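You operate a simulated robot arm through the tools that you are given. There is no shell and no other tool. Be economical: measure what you need, move in short steps, check, and stop when the job is done.

Carry out the task below with a simulated robot arm. There is one attempt and no reset: what you move stays moved.

TASK
Wind 0.5 m of cloth on to the empty reel, then brake on.
Fine: zero the counter before winding; draw bar back.

The check looks at the end state, three seconds after you hand in, the way a careful person would. Anything else that was tipped, shoved, dropped, spilled or broken makes it a failure. Flat cloth is picked up by pressing the open fingertips on it (5 to 10 N) and closing them slowly along it; thin cloth reads only 2 to 8 mm in the jaws.

THE ROBOT
A 7-joint arm with a two-finger gripper, on a carriage that runs on a rail from [0.009, 1.323] to [-0.007, -1.057] (x, y) and turns from 2.618 to 8.43 rad about z. Base frame: it is fixed where the carriage stands at the start and does not move with it; the origin is on the floor, on the carriage's upright axis, x ahead of it, y to its left, z up; the surface under the hand at the start is at about z = 0.8. Lengths are in m, angles in rad, forces in N, time in s.
Its first joint turns from -2.601 to 2.601 rad. Places, roughly: black lever [0.8, -0.2, 0.9]; blue clamp [0.5, -0.6, 0.9]; draw bar [0.6, -0.6, 0.8]; green-ended reel (32x7x7 cm) [0.7, 0, 0.8]; red clamp [0.5, -0.3, 0.9]; red key [0.9, -0.5, 0.9]; reel crank [0.7, -0.8, 0.9]; white-ended reel (32x7x7 cm) [0.7, -0.6, 0.9]. Payload 2.45 kg.
Tool frame: the origin (TCP) lies between the finger pads and is the grasp point; the fingertips stand 0.026 m ahead of it; z points along the fingers, y is the line along which they close. Largest opening 0.096 m; the body of the gripper starts 0.069 m behind the TCP.
Orientation is that of the tool frame in the base frame, as a unit quaternion [x, y, z, w]. With the fingers straight down and closing along the base's y, the tool's x points along the base's -x, its y along +y and its z along -z.

THE INTERFACE
- The arm moves only by the tool send_rows. Its argument "plan" is a list of rows, each an object of numbers (a shift or turn left out is 0, a gripper value left out holds the last): "dx", "dy", "dz": the shift along the tool's x, y, z in m; "wx", "wy", "wz": the turn, a rotation vector about the tool's x, y, z in rad; "grip": the gripper command, from -1 (shut) to 1 (fully open), values between in proportion. In form: [{"dx": .., "dy": .., "dz": .., "wx": .., "wy": .., "wz": .., "grip": ..}, ...]. A call has 1 to 8 rows; each row is the pose to reach, as a shift and turn from the pose commanded when the call began, along the tool's axes at that moment. A row lasts 0.2 s, in which the tool goes at most 0.05 m and 0.15 rad; a call with a longer step from one row to the next is refused whole, and so is a gripper value outside its range. A pose out of reach is approached as far as the arm can. The call stops where the force on the tool passes 60 N (or 10 N more than at its start, if that is more) or the arm is blocked; 0.2 s more then pass. Each finger halts on what it meets, pressing with about 23 N; the grip force reading is that of the motor and also rises with nothing between the fingers. The clock runs only during rows and for 0.2 s after the last one: add rows that repeat a pose to give the fingers time. The reply holds the time, the measured pose of the TCP, the force on the tool along the base axes, the opening and the grip force, in the units named above and with some noise, with the torque about the TCP (base axes, N m) and any sound that the robot's microphone picked up.
- Cameras (640 x 400 px; columns grow to the right, rows downward): "scene" is now at [0.0267, 0.1249, 1.6499]; the picture's right is [-0.54, -0.84, 0.00], its down [-0.58, 0.37, -0.73] and it looks along [0.62, -0.39, -0.68] (base axes); focal length 266 px, centre (320, 200). "wrist" rides on the gripper at [0.082, 0.003, -0.098] in the tool frame; the picture's right is [-0.04, 1.00, 0.00], its down [-0.73, -0.03, -0.68] and it looks along [-0.68, -0.03, 0.73] (tool axes); focal length 256 px, centre (320, 200). There is no depth. A picture from a camera that has moved, and an enlarged one, comes with that camera's place and axes in the base frame and with its lens.
- camera(camera): a new picture of that camera. The clock stands still meanwhile.
- slide_trunk(by): slides the trunk up (or, below 0, down) by that many m; the arm and the scene camera ride with it, the base frame stays. It gives what a move gives, with no picture.
- steer(legs): drives the robot by 1 to 6 legs, each [ahead, left, turn to the left] in m, m and rad, along the robot's own axes; the way and the turn of a leg run together, so that a leg with both is an arc; at most 1.5 m and 3.142 rad a leg. The arm and the cameras ride along, it lands a little off, and it stops where it bumps. It keeps to its track: a leg is cut to what the track allows. It gives what a move gives.
- head_to(pan, tilt): turns the head with the scene camera to pan (to the left, within 2.705 rad either way) and tilt (down, from -0.506 to 1.204), counted from straight ahead of the robot. It gives what a move gives.
- zoom(camera, box): a new picture of the part [left, top, right, bottom] of that camera's present view, enlarged. The clock stands still meanwhile.
- finish_job(): hands the job in; it is judged then, once.

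Work in short steps. Places have to be worked out from the pictures, the camera data and where the tool is seen: move nearer, look again, correct. Check each grasp and each placing, and mend what went wrong. You have 120 turns and 82 pictures in all, those below and enlarged ones among them. Open the gripper and draw the arm clear of the work before you hand the job in, unless the task says otherwise; then end with one line.

The tools are called as name(argument=value, ...) on one line, values as JSON. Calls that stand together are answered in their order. send_rows: Moves the arm, as the interface text tells. Its arguments: {"type":"object","properties":{"plan":{"type":"array"}},"required":["plan"]} The other tools are called the same way: slide_trunk (by) slides the trunk up or down; steer (legs) drives the base; head_to (pan, tilt) turns the head that bears the scene camera; camera (camera) takes a picture; zoom (camera, box) takes an enlarged picture of a part of a camera's view; finish_job () hands the job in.

At the start:

```text
time_s: 0.0
tool_pos: [0.8543, -0.327, 1.2286]
ee_rot: [0.0, 1.0, -0.001, 0.0]
contact_force: [0.7, -0.1, -0.5]
moment: [0.03, 0.01, 0.0]
gripper_width: 0.0961
gripper_force: 0.1
trunk travel left (down, up): [-0.65, 0.06]
robot x, y, heading: [0.0013, 0.0023, 0.001]
head pan, tilt: [-0.565, 0.752]
```

scene: 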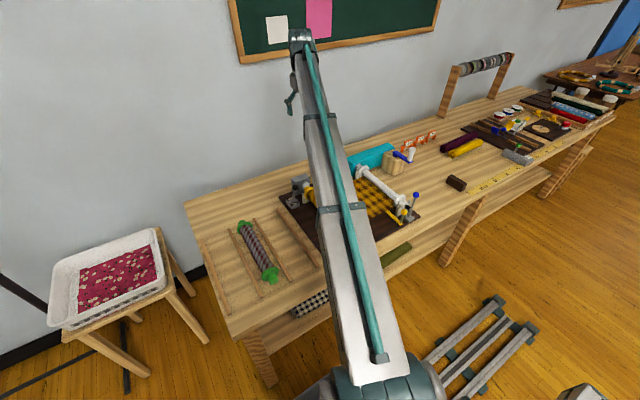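
wrist: 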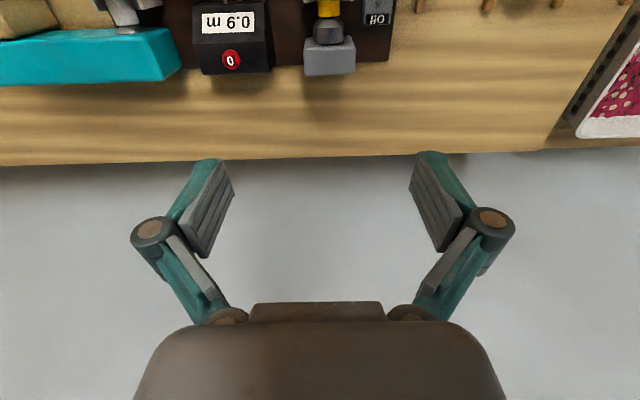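

The wrist view shows a counter reading 0.9 m with a red zero button. I enlarge the machine from both cameras.

zoom(camera="scene", box=[270, 120, 450, 260])

zoom(camera="wrist", box=[80, 0, 420, 100])

```text
2.86 times, centred on (360, 190) of scene
camera zoom: at [0.0267, 0.1249, 1.6499], right [-0.54, -0.84, 0.0], down [-0.58, 0.37, -0.73], along [0.62, -0.39, -0.68], focal length 761 px, centre (206, 229)
```

zoom: 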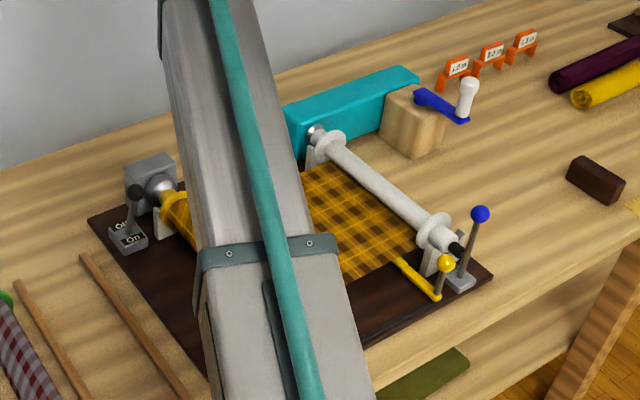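

```text
1.88 times, centred on (250, 50) of wrist
camera zoom: at [0.7714, -0.3245, 1.3269], right [0.04, 1.0, 0.0], down [0.73, -0.03, 0.68], along [0.68, -0.03, -0.73], focal length 482 px, centre (452, 482)
```

zoom: 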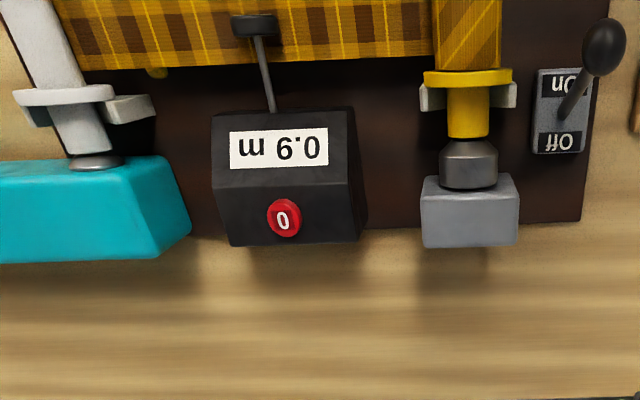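

I'll drive to the right in front of the machine and turn left so that the arm stands clear of the view.

steer(legs=[[0, -0.5, 0], [0, 0, 0.8]])

head_to(pan=-0.95, tilt=0.85)

camera(camera="scene")

```text
time_s: 5.0
tool_pos: [0.8193, -0.094, 1.2288]
ee_rot: [-0.396, 0.918, 0.0, 0.0]
contact_force: [0.4, -0.1, 0.0]
moment: [-0.02, 0.01, -0.02]
gripper_width: 0.0959
gripper_force: 0.1
trunk travel left (down, up): [-0.65, 0.06]
robot x, y, heading: [-0.0031, -0.4901, 0.817]
head pan, tilt: [-0.565, 0.752]
```

```text
time_s: 5.9
tool_pos: [0.8193, -0.0932, 1.228]
ee_rot: [-0.397, 0.918, 0.001, 0.0]
contact_force: [0.0, 0.1, -1.2]
moment: [0.0, -0.03, -0.02]
gripper_width: 0.096
gripper_force: 0.1
trunk travel left (down, up): [-0.65, 0.06]
robot x, y, heading: [-0.0033, -0.4891, 0.818]
head pan, tilt: [-0.949, 0.85]
```

```text
77 pictures are left
camera scene: at [-0.0785, -0.4176, 1.6419], right [-0.13, -0.99, 0.0], down [-0.74, 0.1, -0.66], along [0.65, -0.09, -0.75], focal length 266 px, centre (320, 200)
```

scene: 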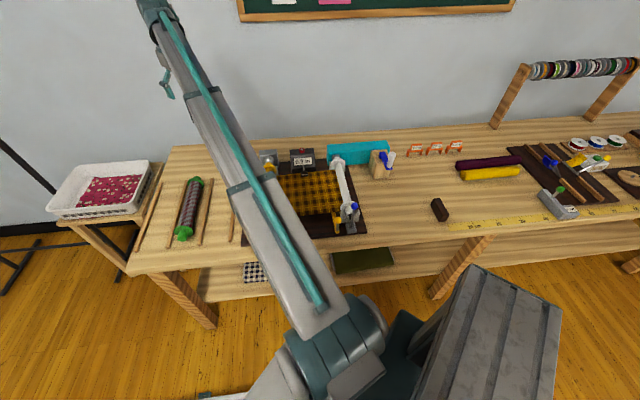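

The arm still hides the left part; I turn a little more and shift right, then enlarge.

steer(legs=[[0, 0, 0.5]])

head_to(pan=-1.35, tilt=0.8)

zoom(camera="scene", box=[220, 130, 420, 255])

```text
time_s: 7.7
tool_pos: [0.5202, 0.2579, 1.2288]
ee_rot: [-0.616, 0.788, 0.0, -0.001]
contact_force: [0.2, 0.0, -0.8]
moment: [-0.01, 0.01, 0.02]
gripper_width: 0.0961
gripper_force: 0.1
trunk travel left (down, up): [-0.65, 0.06]
robot x, y, heading: [-0.0035, -0.4882, 1.325]
head pan, tilt: [-0.949, 0.85]
```

```text
time_s: 8.6
tool_pos: [0.5203, 0.2598, 1.2274]
ee_rot: [-0.616, 0.788, 0.0, 0.001]
contact_force: [0.4, -0.4, 0.0]
moment: [0.0, -0.02, -0.01]
gripper_width: 0.0961
gripper_force: 0.1
trunk travel left (down, up): [-0.65, 0.06]
robot x, y, heading: [-0.0032, -0.4874, 1.327]
head pan, tilt: [-1.349, 0.799]
```

```text
3.20 times, centred on (320, 192) of scene
camera zoom: at [-0.0966, -0.4953, 1.6459], right [-0.02, -1.0, 0.0], down [-0.72, 0.02, -0.7], along [0.7, -0.01, -0.72], focal length 852 px, centre (320, 224)
```

zoom: 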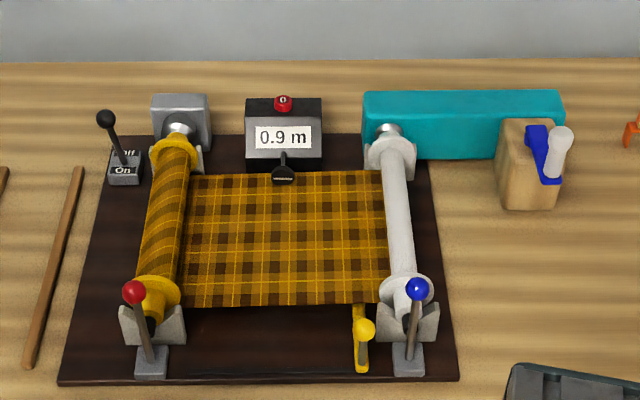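

The layout is clear: brake lever far left, counter, crank on the right, two end clamps, the draw bar at front. I enlarge the details: draw bar/clamps, and brake/counter.

zoom(camera="scene", box=[310, 200, 374, 250])

zoom(camera="scene", box=[240, 150, 325, 203])

```text
8.00 times, centred on (342, 225) of scene
camera zoom: at [-0.0966, -0.4953, 1.6459], right [-0.02, -1.0, 0.0], down [-0.72, 0.02, -0.7], along [0.7, -0.01, -0.72], focal length 2130 px, centre (144, 0)
```

zoom: 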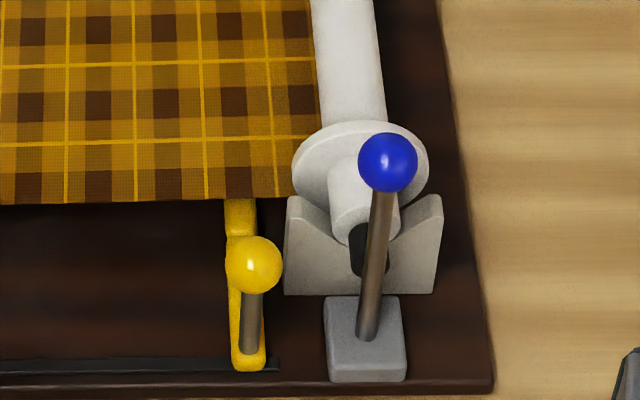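

```text
7.53 times, centred on (282, 176) of scene
camera zoom: at [-0.0966, -0.4953, 1.6459], right [-0.02, -1.0, 0.0], down [-0.72, 0.02, -0.7], along [0.7, -0.01, -0.72], focal length 2005 px, centre (602, 377)
```

zoom: 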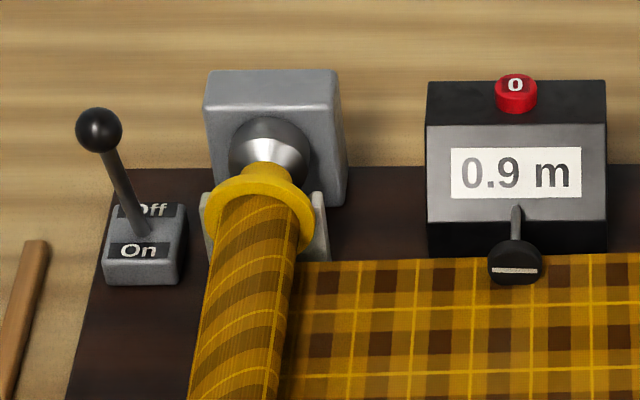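

Triangulating the brake ball gives about (0.78, -0.23, 0.945), leaning toward "On" – so the brake seems on now and will need releasing. I turn so that the tool hangs over the counter, and look.

steer(legs=[[0, 0, -0.96]])

camera(camera="wrist")

```text
time_s: 11.4
tool_pos: [0.9091, -0.484, 1.2298]
ee_rot: [-0.186, 0.983, 0.0, 0.0]
contact_force: [-0.1, 0.0, -0.7]
moment: [-0.01, 0.01, 0.03]
gripper_width: 0.096
gripper_force: 0.0
trunk travel left (down, up): [-0.65, 0.06]
robot x, y, heading: [-0.0037, -0.4892, 0.372]
head pan, tilt: [-1.349, 0.799]
```

```text
73 pictures are left
camera wrist: at [0.8331, -0.5112, 1.3268], right [-0.33, 0.94, 0.0], down [0.69, 0.24, 0.68], along [0.64, 0.22, -0.73], focal length 256 px, centre (320, 200)
```

wrist: 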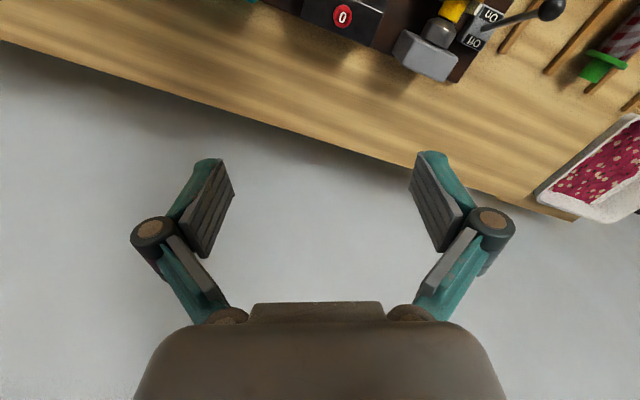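

Button triangulates to about (0.873, -0.462, 0.89). I close the fingers and come down above it.

send_rows(plan=[{"dx": 0.013, "dy": 0.017, "dz": 0.03, "grip": -1}, {"dx": 0.0255, "dy": 0.0336, "dz": 0.07}, {"dx": 0.0255, "dy": 0.0336, "dz": 0.115}, {"dx": 0.0255, "dy": 0.0336, "dz": 0.16}, {"dx": 0.0255, "dy": 0.0336, "dz": 0.205}, {"dx": 0.0255, "dy": 0.0336, "dz": 0.24}, {"dx": 0.0255, "dy": 0.0336, "dz": 0.24}])

camera(camera="wrist")

head_to(pan=-0.3, tilt=0.75)

camera(camera="scene")

```text
time_s: 13.0
tool_pos: [0.8746, -0.4619, 0.9889]
ee_rot: [-0.185, 0.983, -0.001, 0.0]
contact_force: [-0.1, 0.5, 0.6]
moment: [-0.02, -0.01, 0.0]
gripper_width: 0.0002
gripper_force: 23.1
trunk travel left (down, up): [-0.65, 0.06]
robot x, y, heading: [-0.0015, -0.4931, 0.372]
head pan, tilt: [-1.349, 0.799]
```

```text
72 pictures are left
camera wrist: at [0.7969, -0.4887, 1.087], right [-0.33, 0.94, 0.0], down [0.69, 0.24, 0.68], along [0.64, 0.22, -0.73], focal length 256 px, centre (320, 200)
```

wrist: 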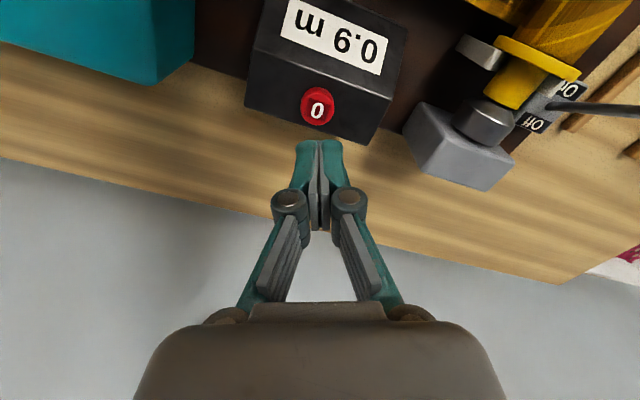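

```text
time_s: 14.3
tool_pos: [0.8747, -0.4609, 0.9885]
ee_rot: [-0.186, 0.983, 0.0, 0.0]
contact_force: [-0.4, -0.4, -0.2]
moment: [0.0, -0.01, 0.0]
gripper_width: 0.0001
gripper_force: 23.1
trunk travel left (down, up): [-0.65, 0.06]
robot x, y, heading: [-0.0027, -0.4903, 0.371]
head pan, tilt: [-0.3, 0.75]
```

```text
71 pictures are left
camera scene: at [-0.0227, -0.3431, 1.6499], right [0.07, -1.0, 0.0], down [-0.68, -0.05, -0.73], along [0.73, 0.05, -0.68], focal length 266 px, centre (320, 200)
```

scene: 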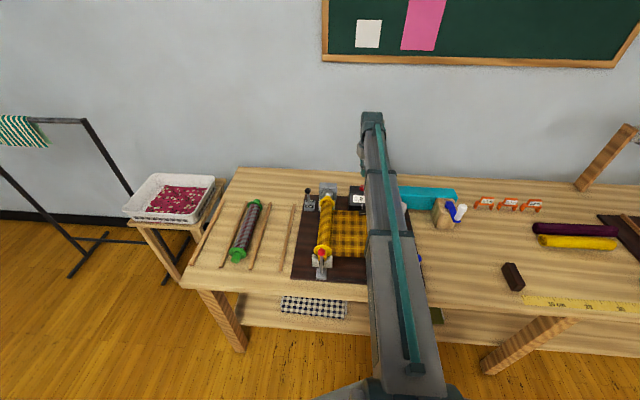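

Button is right beneath the fingertips. I press down in small steps.

send_rows(plan=[{"dz": 0.04}, {"dz": 0.058}, {"dz": 0.064}, {"dz": 0.068}, {"dz": 0.068}])

```text
time_s: 15.5
tool_pos: [0.8752, -0.461, 0.9207]
ee_rot: [-0.185, 0.983, 0.0, 0.0]
contact_force: [1.4, 0.8, 2.7]
moment: [-0.04, -0.01, 0.01]
gripper_width: 0.0058
gripper_force: 28.5
trunk travel left (down, up): [-0.65, 0.06]
robot x, y, heading: [-0.0003, -0.4884, 0.374]
head pan, tilt: [-0.3, 0.75]
heard: click
```

A click was heard. I lift and check the display.

send_rows(plan=[{"dz": -0.03}, {"dz": -0.075}, {"dz": -0.1}])

camera(camera="wrist")

```text
time_s: 16.3
tool_pos: [0.8743, -0.4612, 1.0193]
ee_rot: [-0.185, 0.983, -0.001, -0.001]
contact_force: [0.1, -0.3, 0.0]
moment: [0.04, -0.01, 0.0]
gripper_width: 0.0002
gripper_force: 28.6
trunk travel left (down, up): [-0.65, 0.06]
robot x, y, heading: [-0.0003, -0.4854, 0.372]
head pan, tilt: [-0.3, 0.75]
```

```text
70 pictures are left
camera wrist: at [0.7968, -0.4886, 1.1187], right [-0.33, 0.94, 0.0], down [0.69, 0.24, 0.68], along [0.64, 0.22, -0.73], focal length 256 px, centre (320, 200)
```

wrist: 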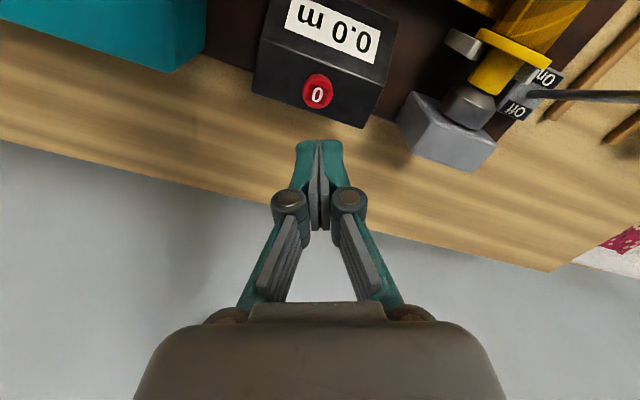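

Counter reads 0.0. Now I compare the two clamps; red one is visible from here.

zoom(camera="scene", box=[290, 180, 370, 285])

```text
3.81 times, centred on (330, 232) of scene
camera zoom: at [-0.0228, -0.3431, 1.6499], right [0.07, -1.0, 0.0], down [-0.68, -0.05, -0.73], along [0.73, 0.05, -0.68], focal length 1014 px, centre (282, 76)
```

zoom: 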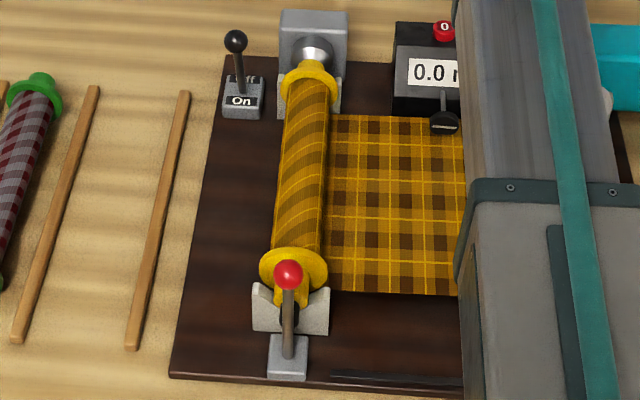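

Brake lever leans to "On", clamps are both upright against the reel ends. I now move the closed fingers to in front of the brake lever ball (robot side), aligning the tool's yaw.

send_rows(plan=[{"dx": 0.005, "dy": 0.02, "dz": -0.03, "wz": 0.06}, {"dx": 0.012, "dy": 0.066, "dz": -0.03, "wz": 0.18}, {"dx": 0.02, "dy": 0.112, "dz": -0.03, "wz": 0.3}, {"dx": 0.028, "dy": 0.158, "dz": -0.03, "wz": 0.372}, {"dx": 0.036, "dy": 0.204, "dz": -0.03, "wz": 0.372}, {"dx": 0.044, "dy": 0.248, "dz": -0.03, "wz": 0.372}, {"dx": 0.047, "dy": 0.261, "dz": -0.03, "wz": 0.372}])

camera(camera="wrist")

```text
time_s: 17.9
tool_pos: [0.7373, -0.2358, 1.0482]
ee_rot: [0.0, 1.0, 0.0, 0.0]
contact_force: [0.1, -0.6, -0.5]
moment: [-0.03, 0.0, -0.01]
gripper_width: 0.0
gripper_force: 28.0
trunk travel left (down, up): [-0.65, 0.06]
robot x, y, heading: [-0.0061, -0.4926, 0.375]
head pan, tilt: [-0.3, 0.75]
```

```text
68 pictures are left
camera wrist: at [0.6554, -0.2329, 1.1461], right [0.04, 1.0, 0.0], down [0.73, -0.03, 0.68], along [0.68, -0.03, -0.73], focal length 256 px, centre (320, 200)
```

wrist: 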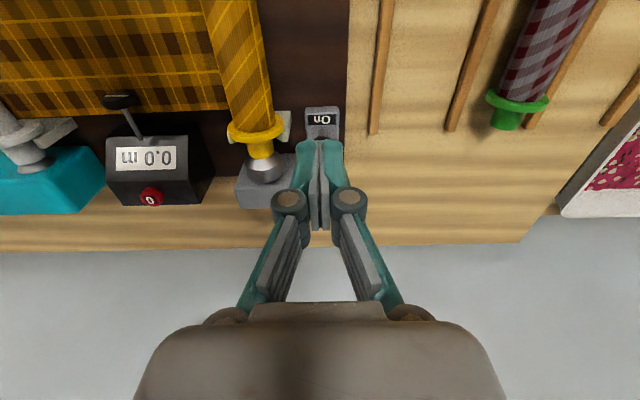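

The ball is hidden right behind the fingertips, as computed. Descend in front of it, then push away from the robot.

send_rows(plan=[{"dz": 0.05}, {"dz": 0.095}, {"dz": 0.095}, {"dx": -0.03, "dz": 0.095}, {"dx": -0.06, "dz": 0.095}, {"dx": -0.08, "dz": 0.095}, {"dx": -0.095, "dz": 0.095}, {"dx": -0.095, "dz": 0.095}])

```text
time_s: 19.7
tool_pos: [0.8294, -0.2349, 0.9557]
ee_rot: [-0.001, 1.0, 0.0, 0.0]
contact_force: [0.7, 0.2, -0.1]
moment: [0.0, 0.0, 0.03]
gripper_width: 0.0003
gripper_force: 28.7
trunk travel left (down, up): [-0.65, 0.06]
robot x, y, heading: [-0.0045, -0.4901, 0.373]
head pan, tilt: [-0.3, 0.75]
```

No resistance left; I back off and up to look at the lever.

send_rows(plan=[{"dx": 0.03}, {"dx": 0.05, "dz": -0.04}, {"dx": 0.08, "dz": -0.08}, {"dx": 0.11, "dz": -0.12}, {"dx": 0.13, "dz": -0.16}])

camera(camera="wrist")

zoom(camera="scene", box=[280, 160, 400, 235])

```text
time_s: 20.9
tool_pos: [0.7024, -0.2378, 1.1159]
ee_rot: [-0.002, 1.0, -0.001, 0.0]
contact_force: [-0.3, 0.9, -0.4]
moment: [-0.01, -0.02, -0.03]
gripper_width: 0.0
gripper_force: 28.7
trunk travel left (down, up): [-0.65, 0.06]
robot x, y, heading: [-0.004, -0.491, 0.372]
head pan, tilt: [-0.3, 0.75]
```

```text
67 pictures are left
camera wrist: at [0.6216, -0.2344, 1.2147], right [0.04, 1.0, 0.0], down [0.73, -0.03, 0.68], along [0.68, -0.03, -0.73], focal length 256 px, centre (320, 200)
```

wrist: 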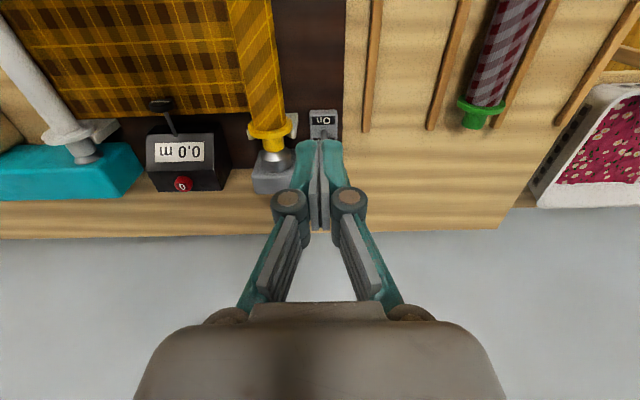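

```text
5.33 times, centred on (340, 198) of scene
camera zoom: at [-0.023, -0.3431, 1.6499], right [0.07, -1.0, 0.0], down [-0.68, -0.05, -0.73], along [0.73, 0.05, -0.68], focal length 1420 px, centre (213, 213)
```

zoom: 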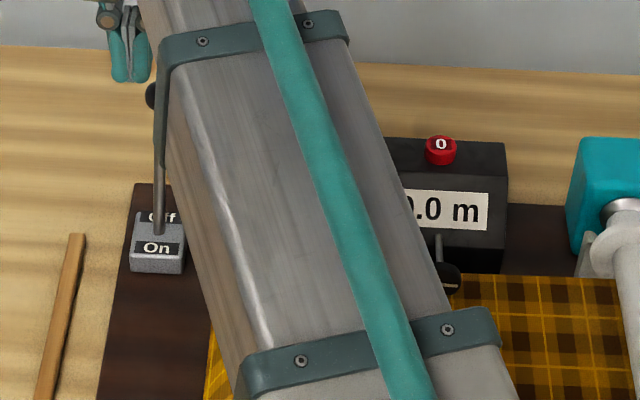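

Lever now leans to Off (ball at about x = 0.867). Next, I drive right to get a good view of the crank.

steer(legs=[[-0.137, -0.35, 0]])

head_to(pan=-0.3, tilt=0.85)

camera(camera="scene")

camera(camera="wrist")

```text
time_s: 23.4
tool_pos: [0.7012, -0.6206, 1.1159]
ee_rot: [0.001, 1.0, 0.0, 0.0]
contact_force: [-0.2, 0.1, -0.2]
moment: [0.02, -0.03, -0.01]
gripper_width: 0.0001
gripper_force: 28.6
trunk travel left (down, up): [-0.65, 0.06]
robot x, y, heading: [-0.009, -0.8738, 0.367]
head pan, tilt: [-0.3, 0.75]
```

```text
time_s: 24.0
tool_pos: [0.7026, -0.6193, 1.1151]
ee_rot: [0.001, 1.0, 0.0, 0.0]
contact_force: [-0.3, -1.2, 0.4]
moment: [0.01, 0.01, -0.01]
gripper_width: 0.0
gripper_force: 28.3
trunk travel left (down, up): [-0.65, 0.06]
robot x, y, heading: [-0.0042, -0.8703, 0.367]
head pan, tilt: [-0.3, 0.85]
```

```text
65 pictures are left
camera scene: at [-0.0291, -0.7229, 1.6419], right [0.07, -1.0, 0.0], down [-0.75, -0.05, -0.66], along [0.66, 0.05, -0.75], focal length 266 px, centre (320, 200)
```

scene: 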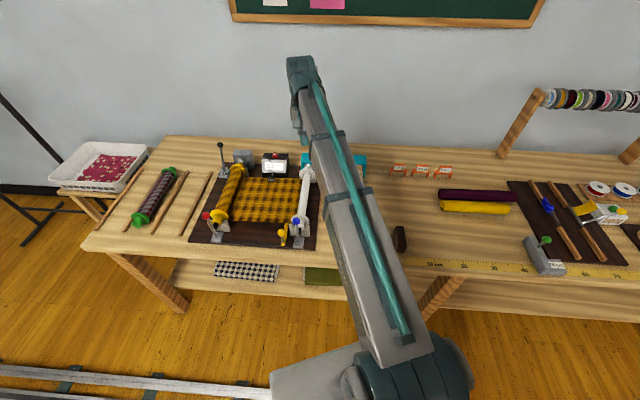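

```text
64 pictures are left
camera wrist: at [0.621, -0.6172, 1.2143], right [0.04, 1.0, 0.0], down [0.73, -0.03, 0.68], along [0.68, -0.03, -0.73], focal length 256 px, centre (320, 200)
```

wrist: 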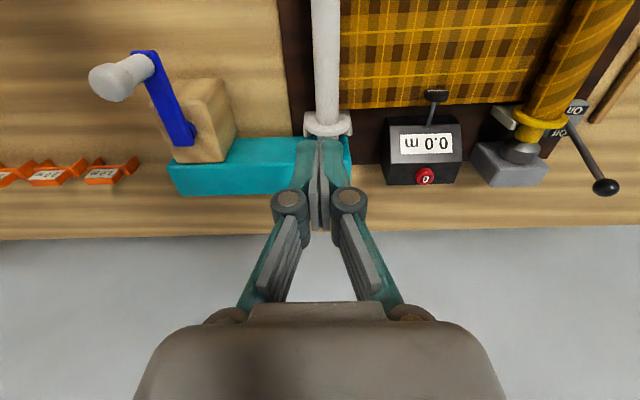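

Triangulation says the crank hub is near (0.765, -0.787, 0.93) with a vertical axis, handle upright near (0.69, -0.795), z 0.935–0.985. I enlarge it to look for direction marks, and the draw bar from the scene.

zoom(camera="wrist", box=[60, 20, 360, 208])

zoom(camera="scene", box=[180, 140, 330, 250])

```text
2.13 times, centred on (210, 114) of wrist
camera zoom: at [0.621, -0.6172, 1.2143], right [0.04, 1.0, 0.0], down [0.73, -0.03, 0.68], along [0.68, -0.03, -0.73], focal length 545 px, centre (554, 383)
```

zoom: 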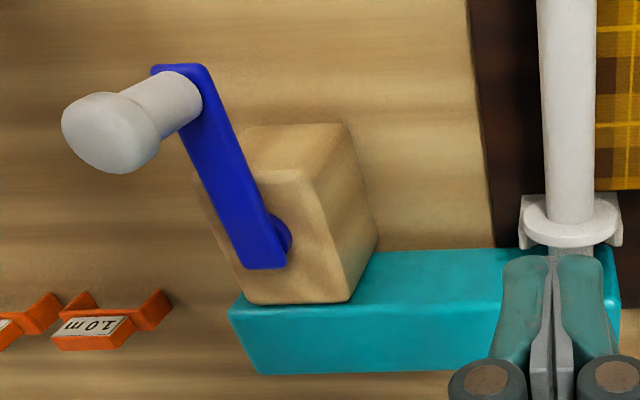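

```text
3.64 times, centred on (255, 195) of scene
camera zoom: at [-0.0291, -0.7229, 1.6419], right [0.07, -1.0, 0.0], down [-0.75, -0.05, -0.66], along [0.66, 0.05, -0.75], focal length 968 px, centre (556, 218)
```

zoom: 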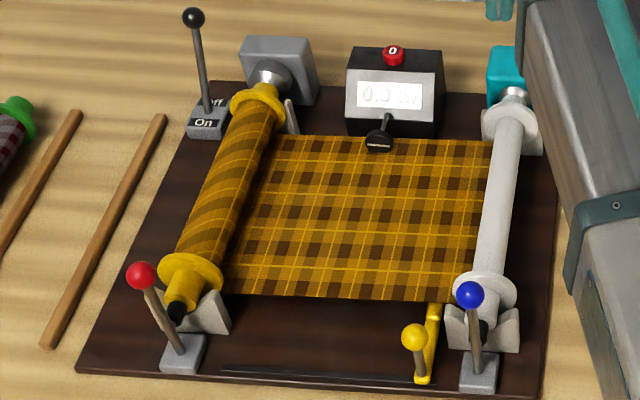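

No arrow mark. I go above the handle with open fingers and check alignment.

send_rows(plan=[{"dx": 0.002, "dy": -0.045, "dz": 0.01, "grip": 1}, {"dx": 0.005, "dy": -0.09, "dz": 0.02}, {"dx": 0.01, "dy": -0.135, "dz": 0.03}, {"dx": 0.0126, "dy": -0.178, "dz": 0.05}, {"dx": 0.0126, "dy": -0.178, "dz": 0.07}, {"dx": 0.0126, "dy": -0.178, "dz": 0.07}])

camera(camera="wrist")

camera(camera="scene")

```text
time_s: 25.4
tool_pos: [0.6885, -0.7978, 1.0485]
ee_rot: [0.001, 1.0, 0.0, 0.0]
contact_force: [-0.3, 0.4, 0.5]
moment: [0.0, -0.01, -0.01]
gripper_width: 0.096
gripper_force: 0.0
trunk travel left (down, up): [-0.65, 0.06]
robot x, y, heading: [-0.0075, -0.8676, 0.362]
head pan, tilt: [-0.3, 0.85]
```

```text
61 pictures are left
camera wrist: at [0.6063, -0.7949, 1.1473], right [0.04, 1.0, 0.0], down [0.73, -0.03, 0.68], along [0.68, -0.03, -0.73], focal length 256 px, centre (320, 200)
```

wrist: 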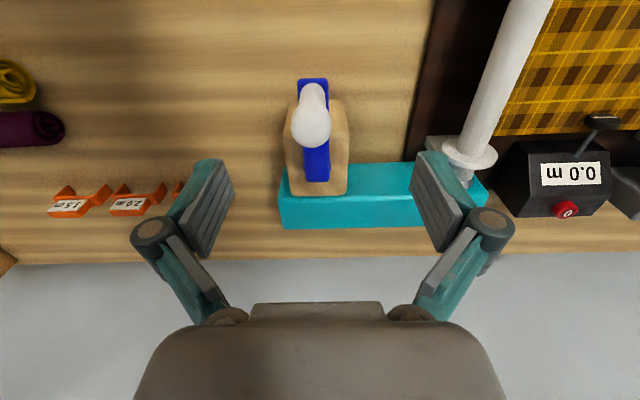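

```text
60 pictures are left
camera scene: at [-0.0291, -0.7228, 1.6419], right [0.07, -1.0, 0.0], down [-0.75, -0.05, -0.66], along [0.66, 0.04, -0.75], focal length 266 px, centre (320, 200)
```

scene: 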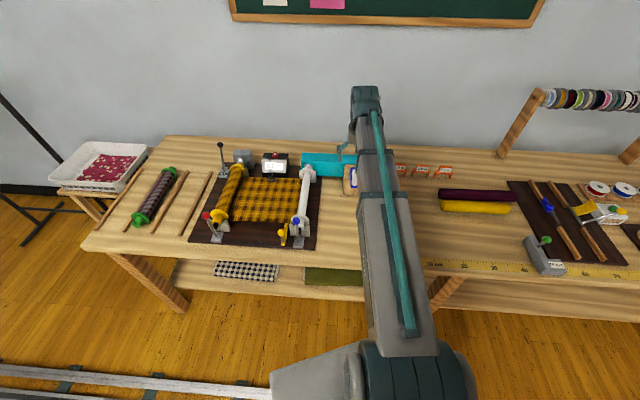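

Handle at about (0.688, -0.804). I shift 6 mm, descend around it and close.

send_rows(plan=[{"dy": -0.006, "dz": 0.03}, {"dy": -0.006, "dz": 0.06}, {"dy": -0.006, "dz": 0.08}, {"dy": -0.006, "dz": 0.08, "grip": -0.3}, {"dy": -0.006, "dz": 0.08, "grip": -1}, {"dy": -0.006, "dz": 0.08}, {"dy": -0.006, "dz": 0.08}])

camera(camera="wrist")

```text
time_s: 27.0
tool_pos: [0.6903, -0.8059, 0.9665]
ee_rot: [0.002, 1.0, 0.0, -0.001]
contact_force: [0.2, 0.9, -1.7]
moment: [0.01, -0.2, 0.0]
gripper_width: 0.0262
gripper_force: 45.2
trunk travel left (down, up): [-0.65, 0.06]
robot x, y, heading: [-0.0057, -0.8692, 0.371]
head pan, tilt: [-0.3, 0.85]
```

```text
59 pictures are left
camera wrist: at [0.6095, -0.8021, 1.0647], right [0.04, 1.0, 0.0], down [0.73, -0.03, 0.68], along [0.68, -0.03, -0.73], focal length 256 px, centre (320, 200)
```

wrist: 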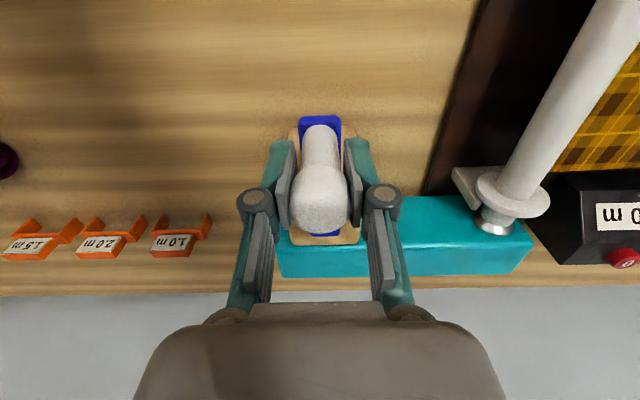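

Handle gripped (26 mm). I try a small clockwise turn (0.8 rad) and watch forces and counter.

send_rows(plan=[{"dx": -0.0015, "dy": 0.0149}, {"dx": -0.0059, "dy": 0.0292}, {"dx": -0.0131, "dy": 0.0423}, {"dx": -0.0227, "dy": 0.0538}, {"dx": -0.0227, "dy": 0.0538}])

camera(camera="wrist")

zoom(camera="scene", box=[180, 140, 330, 250])

```text
time_s: 28.2
tool_pos: [0.7118, -0.7496, 0.9658]
ee_rot: [0.002, 1.0, 0.0, -0.002]
contact_force: [-7.4, 6.6, -8.9]
moment: [0.17, -0.64, 0.02]
gripper_width: 0.0265
gripper_force: 45.2
trunk travel left (down, up): [-0.65, 0.06]
robot x, y, heading: [-0.0049, -0.8729, 0.366]
head pan, tilt: [-0.3, 0.85]
```

```text
58 pictures are left
camera wrist: at [0.6301, -0.7462, 1.0648], right [0.04, 1.0, 0.0], down [0.73, -0.03, 0.68], along [0.68, -0.03, -0.73], focal length 256 px, centre (320, 200)
```

wrist: 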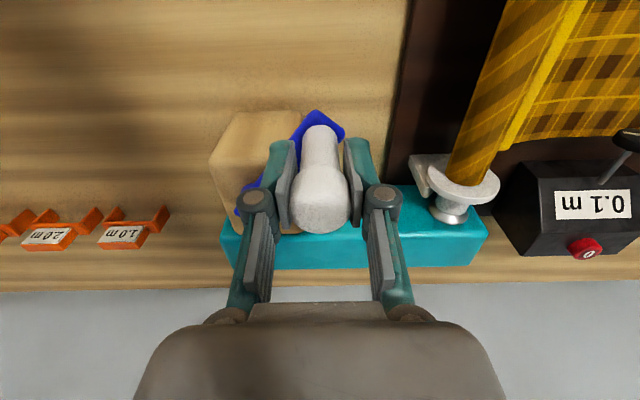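

```text
3.64 times, centred on (255, 195) of scene
camera zoom: at [-0.0293, -0.7221, 1.6417], right [0.07, -1.0, 0.0], down [-0.75, -0.05, -0.66], along [0.66, 0.04, -0.75], focal length 968 px, centre (556, 218)
```

zoom: 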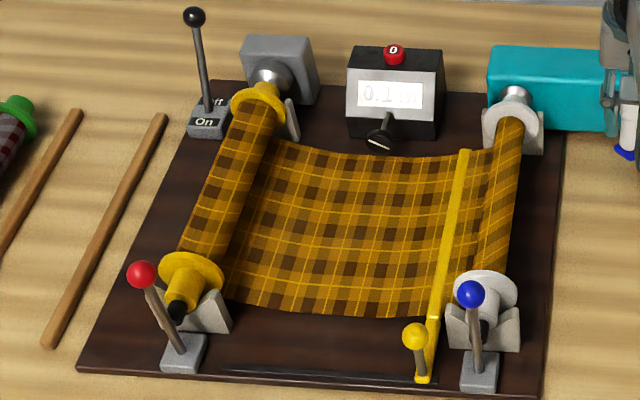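

It winds: cloth is on the white reel and the counter reads 0.1 m, the draw bar lying over the cloth. I turn another 0.6 rad and read again.

send_rows(plan=[{"dx": -0.0087, "dy": 0.0072}, {"dx": -0.0183, "dy": 0.013}, {"dx": -0.0287, "dy": 0.0174}, {"dx": -0.0396, "dy": 0.0201}, {"dx": -0.0396, "dy": 0.0201}])

camera(camera="wrist")

```text
time_s: 29.4
tool_pos: [0.7509, -0.7232, 0.9667]
ee_rot: [-0.001, 1.0, 0.004, 0.0]
contact_force: [-11.5, 40.5, -13.4]
moment: [-0.48, -0.74, -0.02]
gripper_width: 0.0263
gripper_force: 45.3
trunk travel left (down, up): [-0.65, 0.06]
robot x, y, heading: [-0.0043, -0.8693, 0.369]
head pan, tilt: [-0.3, 0.85]
```

```text
56 pictures are left
camera wrist: at [0.6702, -0.7207, 1.0648], right [0.04, 1.0, 0.01], down [0.73, -0.03, 0.68], along [0.68, -0.02, -0.73], focal length 256 px, centre (320, 200)
```

wrist: 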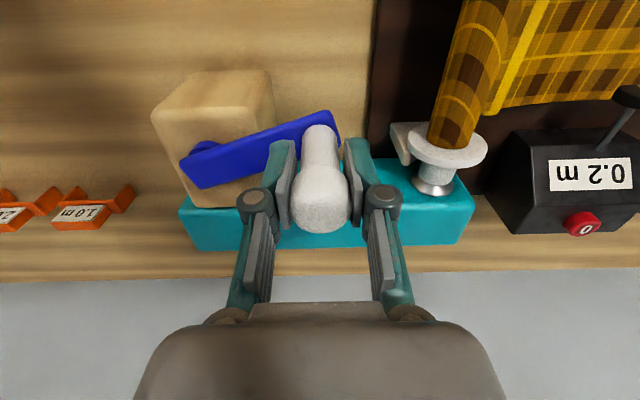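

Counter 0.2. A circle fit through the three positions gives hub ≈ (0.7745, -0.807), radius ≈ 0.0855; I correct the path with that and go on to φ ≈ 1.6.

send_rows(plan=[{"dx": -0.0119, "dy": 0.0085}, {"dx": -0.0247, "dy": 0.0091}, {"dx": -0.0247, "dy": 0.0091}])

zoom(camera="scene", box=[180, 140, 330, 250])

```text
time_s: 30.2
tool_pos: [0.7781, -0.7183, 0.9669]
ee_rot: [0.002, 1.0, 0.001, 0.001]
contact_force: [0.5, 20.6, -2.6]
moment: [0.01, -0.66, 0.01]
gripper_width: 0.0266
gripper_force: 45.9
trunk travel left (down, up): [-0.65, 0.06]
robot x, y, heading: [-0.0031, -0.8709, 0.368]
head pan, tilt: [-0.3, 0.85]
```

```text
3.64 times, centred on (255, 195) of scene
camera zoom: at [-0.0289, -0.7205, 1.6418], right [0.07, -1.0, 0.0], down [-0.75, -0.05, -0.66], along [0.66, 0.04, -0.75], focal length 968 px, centre (556, 218)
```

zoom: 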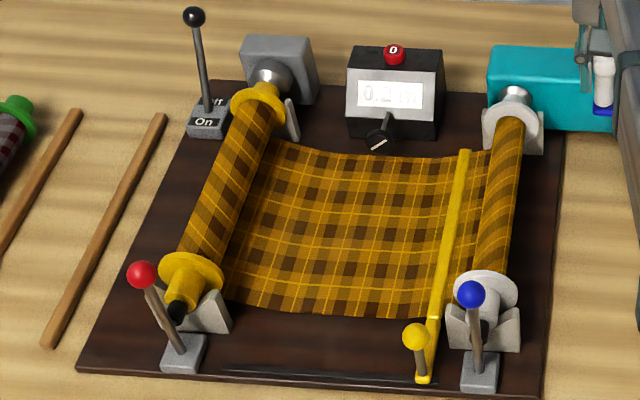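

Still slightly outward force; refined hub (0.778, -0.807), r 0.0885. On to φ ≈ 2.1.

send_rows(plan=[{"dx": -0.0168, "dy": 0.0016}, {"dx": -0.0313, "dy": -0.0023}, {"dx": -0.0457, "dy": -0.0091}, {"dx": -0.0457, "dy": -0.0091}])

camera(camera="wrist")

zoom(camera="scene", box=[260, 148, 290, 168])

```text
time_s: 31.2
tool_pos: [0.8226, -0.7312, 0.9664]
ee_rot: [0.002, 1.0, -0.001, 0.001]
contact_force: [-0.5, 1.7, 4.4]
moment: [-0.21, -0.92, 0.02]
gripper_width: 0.0264
gripper_force: 45.0
trunk travel left (down, up): [-0.65, 0.06]
robot x, y, heading: [-0.007, -0.8705, 0.369]
head pan, tilt: [-0.3, 0.85]
```

```text
54 pictures are left
camera wrist: at [0.7405, -0.7283, 1.0648], right [0.04, 1.0, 0.0], down [0.73, -0.03, 0.68], along [0.68, -0.03, -0.73], focal length 256 px, centre (320, 200)
```

wrist: 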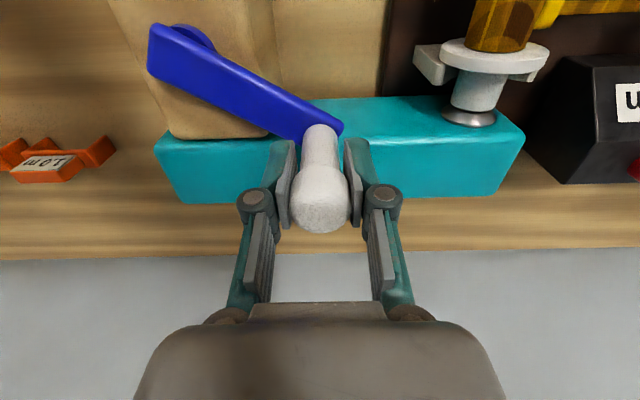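

```text
16.00 times, centred on (275, 158) of scene
camera zoom: at [-0.0299, -0.7228, 1.6418], right [0.07, -1.0, 0.0], down [-0.75, -0.05, -0.66], along [0.66, 0.04, -0.75], focal length 4260 px, centre (1040, 872)
```

zoom: 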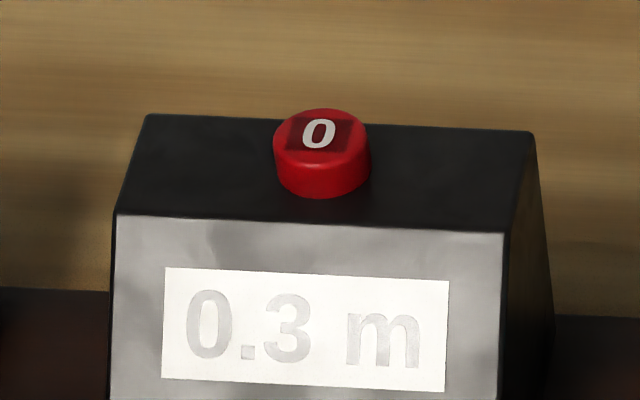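

Counter 0.3 at φ ≈ 2.1, forces small. On to φ ≈ 2.5.

send_rows(plan=[{"dx": -0.0143, "dy": -0.0104}, {"dx": -0.0262, "dy": -0.0234}, {"dx": -0.0262, "dy": -0.0234}])

zoom(camera="scene", box=[240, 140, 320, 190])

```text
time_s: 32.0
tool_pos: [0.8474, -0.7549, 0.9677]
ee_rot: [0.002, 1.0, -0.001, -0.001]
contact_force: [-7.9, -4.3, -12.3]
moment: [-0.21, -0.48, -0.01]
gripper_width: 0.026
gripper_force: 44.9
trunk travel left (down, up): [-0.65, 0.06]
robot x, y, heading: [-0.0053, -0.8727, 0.367]
head pan, tilt: [-0.3, 0.85]
```

```text
8.00 times, centred on (280, 165) of scene
camera zoom: at [-0.0288, -0.7228, 1.6417], right [0.07, -1.0, 0.0], down [-0.75, -0.05, -0.66], along [0.66, 0.04, -0.75], focal length 2130 px, centre (640, 480)
```

zoom: 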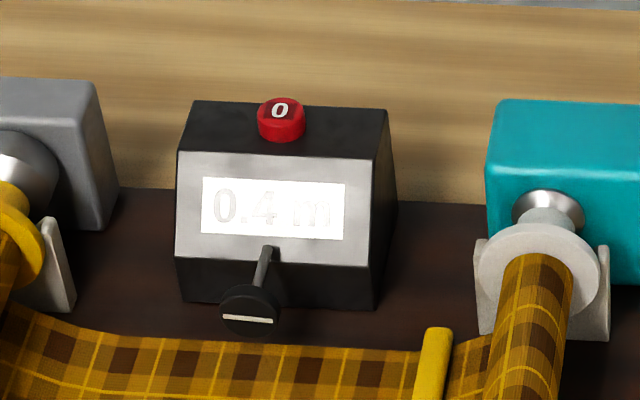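

Counter 0.4 at φ ≈ 2.5. Smaller steps now to find the change to 0.5: go to 2.8.

send_rows(plan=[{"dx": -0.0071, "dy": -0.0112}, {"dx": -0.0125, "dy": -0.0234}, {"dx": -0.0125, "dy": -0.0234}])

zoom(camera="scene", box=[240, 140, 320, 190])

```text
time_s: 32.8
tool_pos: [0.8589, -0.7807, 0.9659]
ee_rot: [0.001, 1.0, -0.001, -0.002]
contact_force: [-28.6, -9.2, -29.2]
moment: [0.16, -0.44, 0.01]
gripper_width: 0.0265
gripper_force: 45.2
trunk travel left (down, up): [-0.65, 0.06]
robot x, y, heading: [-0.0032, -0.8685, 0.369]
head pan, tilt: [-0.3, 0.85]
```

```text
8.00 times, centred on (280, 165) of scene
camera zoom: at [-0.0291, -0.7234, 1.6417], right [0.07, -1.0, 0.0], down [-0.75, -0.05, -0.66], along [0.66, 0.05, -0.75], focal length 2130 px, centre (640, 480)
```

zoom: 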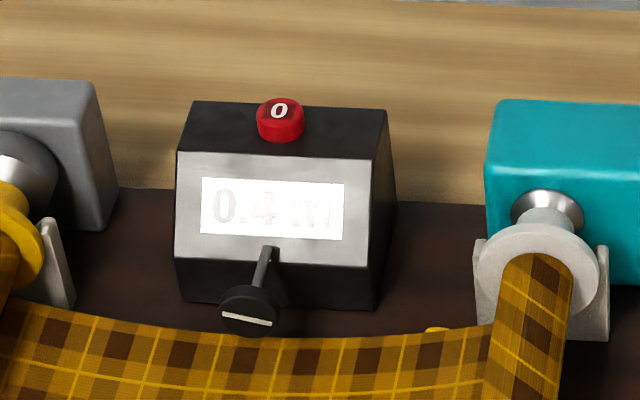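

The bar seems to have changed relative to the cloth; I look at the whole machine.

zoom(camera="scene", box=[180, 140, 330, 250])

```text
3.64 times, centred on (255, 195) of scene
camera zoom: at [-0.0291, -0.7234, 1.6417], right [0.07, -1.0, 0.0], down [-0.75, -0.05, -0.66], along [0.66, 0.05, -0.75], focal length 968 px, centre (556, 218)
```

zoom: 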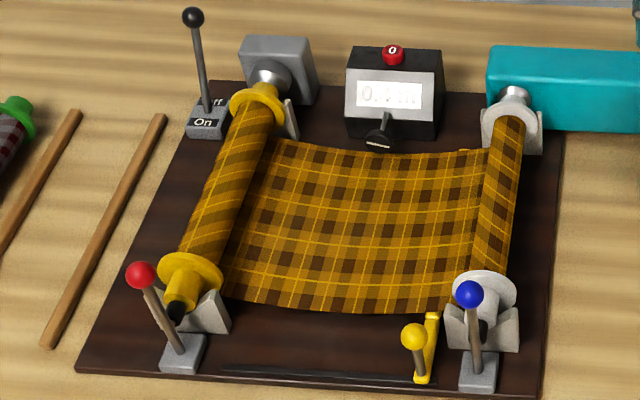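

Cloth is simply lying over the bar again. Continue a small step to φ ≈ 3.0.

send_rows(plan=[{"dx": 0.0008, "dy": -0.009}, {"dx": 0.0006, "dy": -0.0174}, {"dx": 0.0006, "dy": -0.0174}])

zoom(camera="scene", box=[240, 140, 320, 190])

```text
time_s: 33.6
tool_pos: [0.8624, -0.7961, 0.9668]
ee_rot: [0.002, 1.0, 0.0, -0.001]
contact_force: [-8.4, -1.1, -14.8]
moment: [-0.07, 1.13, -0.01]
gripper_width: 0.0267
gripper_force: 45.1
trunk travel left (down, up): [-0.65, 0.06]
robot x, y, heading: [-0.0093, -0.8679, 0.363]
head pan, tilt: [-0.3, 0.85]
```

```text
8.00 times, centred on (280, 165) of scene
camera zoom: at [-0.0281, -0.7227, 1.642], right [0.07, -1.0, 0.0], down [-0.75, -0.05, -0.66], along [0.66, 0.04, -0.75], focal length 2130 px, centre (640, 480)
```

zoom: 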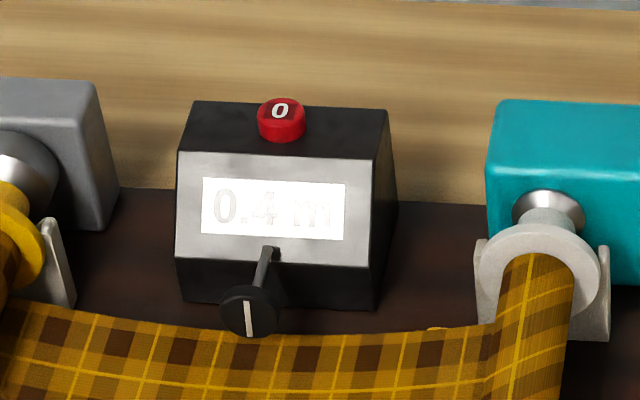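

Still 0.4; another 0.15 rad.

send_rows(plan=[{"dx": -0.0008, "dy": -0.007}, {"dx": -0.001, "dy": -0.0138}, {"dx": -0.001, "dy": -0.0138}])

zoom(camera="scene", box=[240, 140, 320, 190])

```text
time_s: 34.4
tool_pos: [0.8641, -0.8111, 0.9657]
ee_rot: [0.001, 1.0, -0.001, 0.0]
contact_force: [0.7, -0.3, -0.5]
moment: [-0.03, 0.46, 0.03]
gripper_width: 0.0267
gripper_force: 44.9
trunk travel left (down, up): [-0.65, 0.06]
robot x, y, heading: [-0.0072, -0.8719, 0.369]
head pan, tilt: [-0.3, 0.85]
```

```text
8.00 times, centred on (280, 165) of scene
camera zoom: at [-0.0288, -0.7229, 1.6421], right [0.07, -1.0, 0.0], down [-0.75, -0.05, -0.66], along [0.66, 0.04, -0.75], focal length 2130 px, centre (640, 480)
```

zoom: 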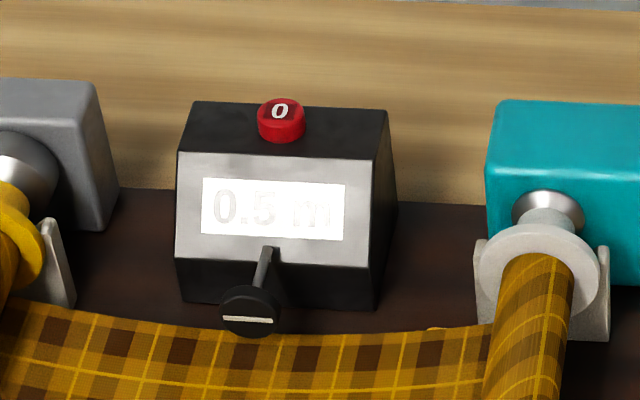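

0.5 just appeared (φ ≈ 3.1–3.19). The counter-wheel mark (half turn = 0.05 m) fits 0.14 m/rad with a rounding display, so now is ≈ 0.45 m; I turn a further ~0.34 rad to the true 0.5.

send_rows(plan=[{"dx": 0.0008, "dy": -0.007}, {"dx": 0.0021, "dy": -0.0141}, {"dx": 0.004, "dy": -0.021}, {"dx": 0.0063, "dy": -0.027}, {"dx": 0.0063, "dy": -0.027}])

zoom(camera="scene", box=[240, 140, 320, 190])

```text
time_s: 35.6
tool_pos: [0.8561, -0.8378, 0.9669]
ee_rot: [0.003, 1.0, -0.001, 0.001]
contact_force: [21.2, -8.4, 23.6]
moment: [-0.07, 0.21, 0.0]
gripper_width: 0.0263
gripper_force: 45.6
trunk travel left (down, up): [-0.65, 0.06]
robot x, y, heading: [-0.0063, -0.8723, 0.367]
head pan, tilt: [-0.3, 0.85]
```

```text
8.00 times, centred on (280, 165) of scene
camera zoom: at [-0.0294, -0.7241, 1.6422], right [0.07, -1.0, 0.0], down [-0.75, -0.05, -0.66], along [0.66, 0.05, -0.75], focal length 2130 px, centre (640, 480)
```

zoom: 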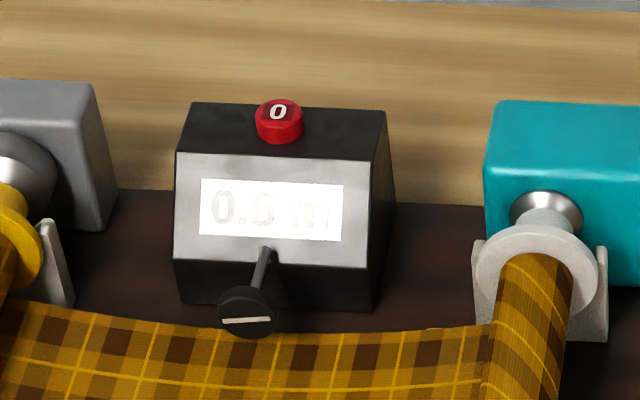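

0.5 with the mark level: ≈ 0.50 m. Release the handle slowly and lift straight up.

send_rows(plan=[{"grip": -0.2}, {"grip": 0.3}, {"dz": -0.04}, {"dz": -0.08}, {"dz": -0.12}, {"dz": -0.15}])

zoom(camera="scene", box=[180, 140, 330, 250])

camera(camera="wrist")

```text
time_s: 37.0
tool_pos: [0.857, -0.8367, 1.115]
ee_rot: [0.002, 1.0, 0.0, -0.001]
contact_force: [-0.1, 0.0, 0.7]
moment: [0.0, -0.02, 0.01]
gripper_width: 0.0625
gripper_force: 0.1
trunk travel left (down, up): [-0.65, 0.06]
robot x, y, heading: [-0.0077, -0.8706, 0.37]
head pan, tilt: [-0.3, 0.85]
```

```text
3.64 times, centred on (255, 195) of scene
camera zoom: at [-0.0294, -0.7229, 1.6419], right [0.07, -1.0, 0.0], down [-0.75, -0.05, -0.66], along [0.66, 0.04, -0.75], focal length 968 px, centre (556, 218)
```

zoom: 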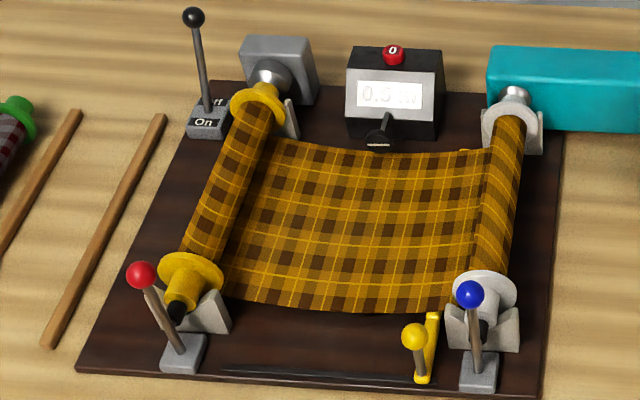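

```text
45 pictures are left
camera wrist: at [0.775, -0.8342, 1.2135], right [0.04, 1.0, 0.0], down [0.73, -0.03, 0.68], along [0.68, -0.03, -0.73], focal length 256 px, centre (320, 200)
```

wrist: 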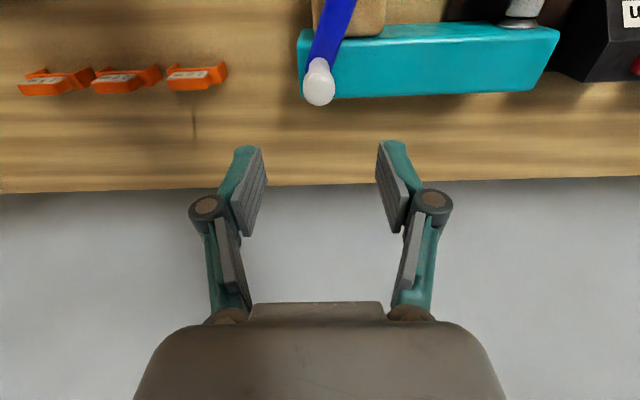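

Counter holds 0.5. Now drive back left for the brake lever.

steer(legs=[[0.152, 0.39, 0]])

camera(camera="wrist")

```text
time_s: 39.6
tool_pos: [0.86, -0.4197, 1.1158]
ee_rot: [0.002, 1.0, -0.001, 0.0]
contact_force: [-0.2, 0.0, -0.5]
moment: [-0.05, -0.03, 0.02]
gripper_width: 0.0626
gripper_force: 0.1
trunk travel left (down, up): [-0.65, 0.06]
robot x, y, heading: [-0.0025, -0.4514, 0.363]
head pan, tilt: [-0.3, 0.85]
```

```text
44 pictures are left
camera wrist: at [0.7781, -0.418, 1.2129], right [0.05, 1.0, 0.0], down [0.73, -0.03, 0.68], along [0.68, -0.03, -0.73], focal length 256 px, centre (320, 200)
```

wrist: 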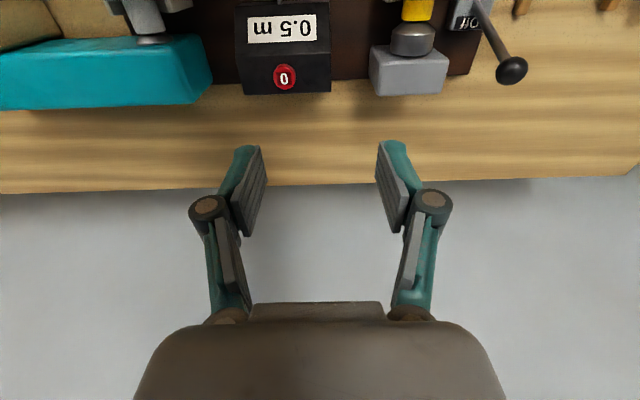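

Ball at (0.864, -0.235). Close the fingers, go beyond it, and descend.

send_rows(plan=[{"dx": -0.012, "dy": 0.045, "grip": -1}, {"dx": -0.024, "dy": 0.09}, {"dx": -0.036, "dy": 0.135}, {"dx": -0.049, "dy": 0.18}, {"dx": -0.049, "dy": 0.185, "dz": 0.04}, {"dx": -0.049, "dy": 0.185, "dz": 0.085}, {"dx": -0.049, "dy": 0.185, "dz": 0.125}, {"dx": -0.049, "dy": 0.185, "dz": 0.158}])

send_rows(plan=[{"dx": 0.02}, {"dx": 0.045}, {"dx": 0.07}, {"dx": 0.09}, {"dx": 0.105}, {"dx": 0.112}, {"dx": 0.112}])

```text
time_s: 41.4
tool_pos: [0.9088, -0.2382, 0.9554]
ee_rot: [0.002, 1.0, 0.0, -0.001]
contact_force: [-0.8, 0.7, -0.2]
moment: [-0.06, 0.02, 0.0]
gripper_width: 0.0002
gripper_force: 22.7
trunk travel left (down, up): [-0.65, 0.06]
robot x, y, heading: [-0.0028, -0.4537, 0.369]
head pan, tilt: [-0.3, 0.85]
```

```text
time_s: 43.0
tool_pos: [0.8045, -0.2354, 0.9563]
ee_rot: [0.004, 1.0, 0.002, 0.004]
contact_force: [36.0, 4.0, 12.5]
moment: [0.01, -0.23, -0.05]
gripper_width: 0.0061
gripper_force: 28.2
trunk travel left (down, up): [-0.65, 0.06]
robot x, y, heading: [-0.0044, -0.449, 0.367]
head pan, tilt: [-0.3, 0.85]
```

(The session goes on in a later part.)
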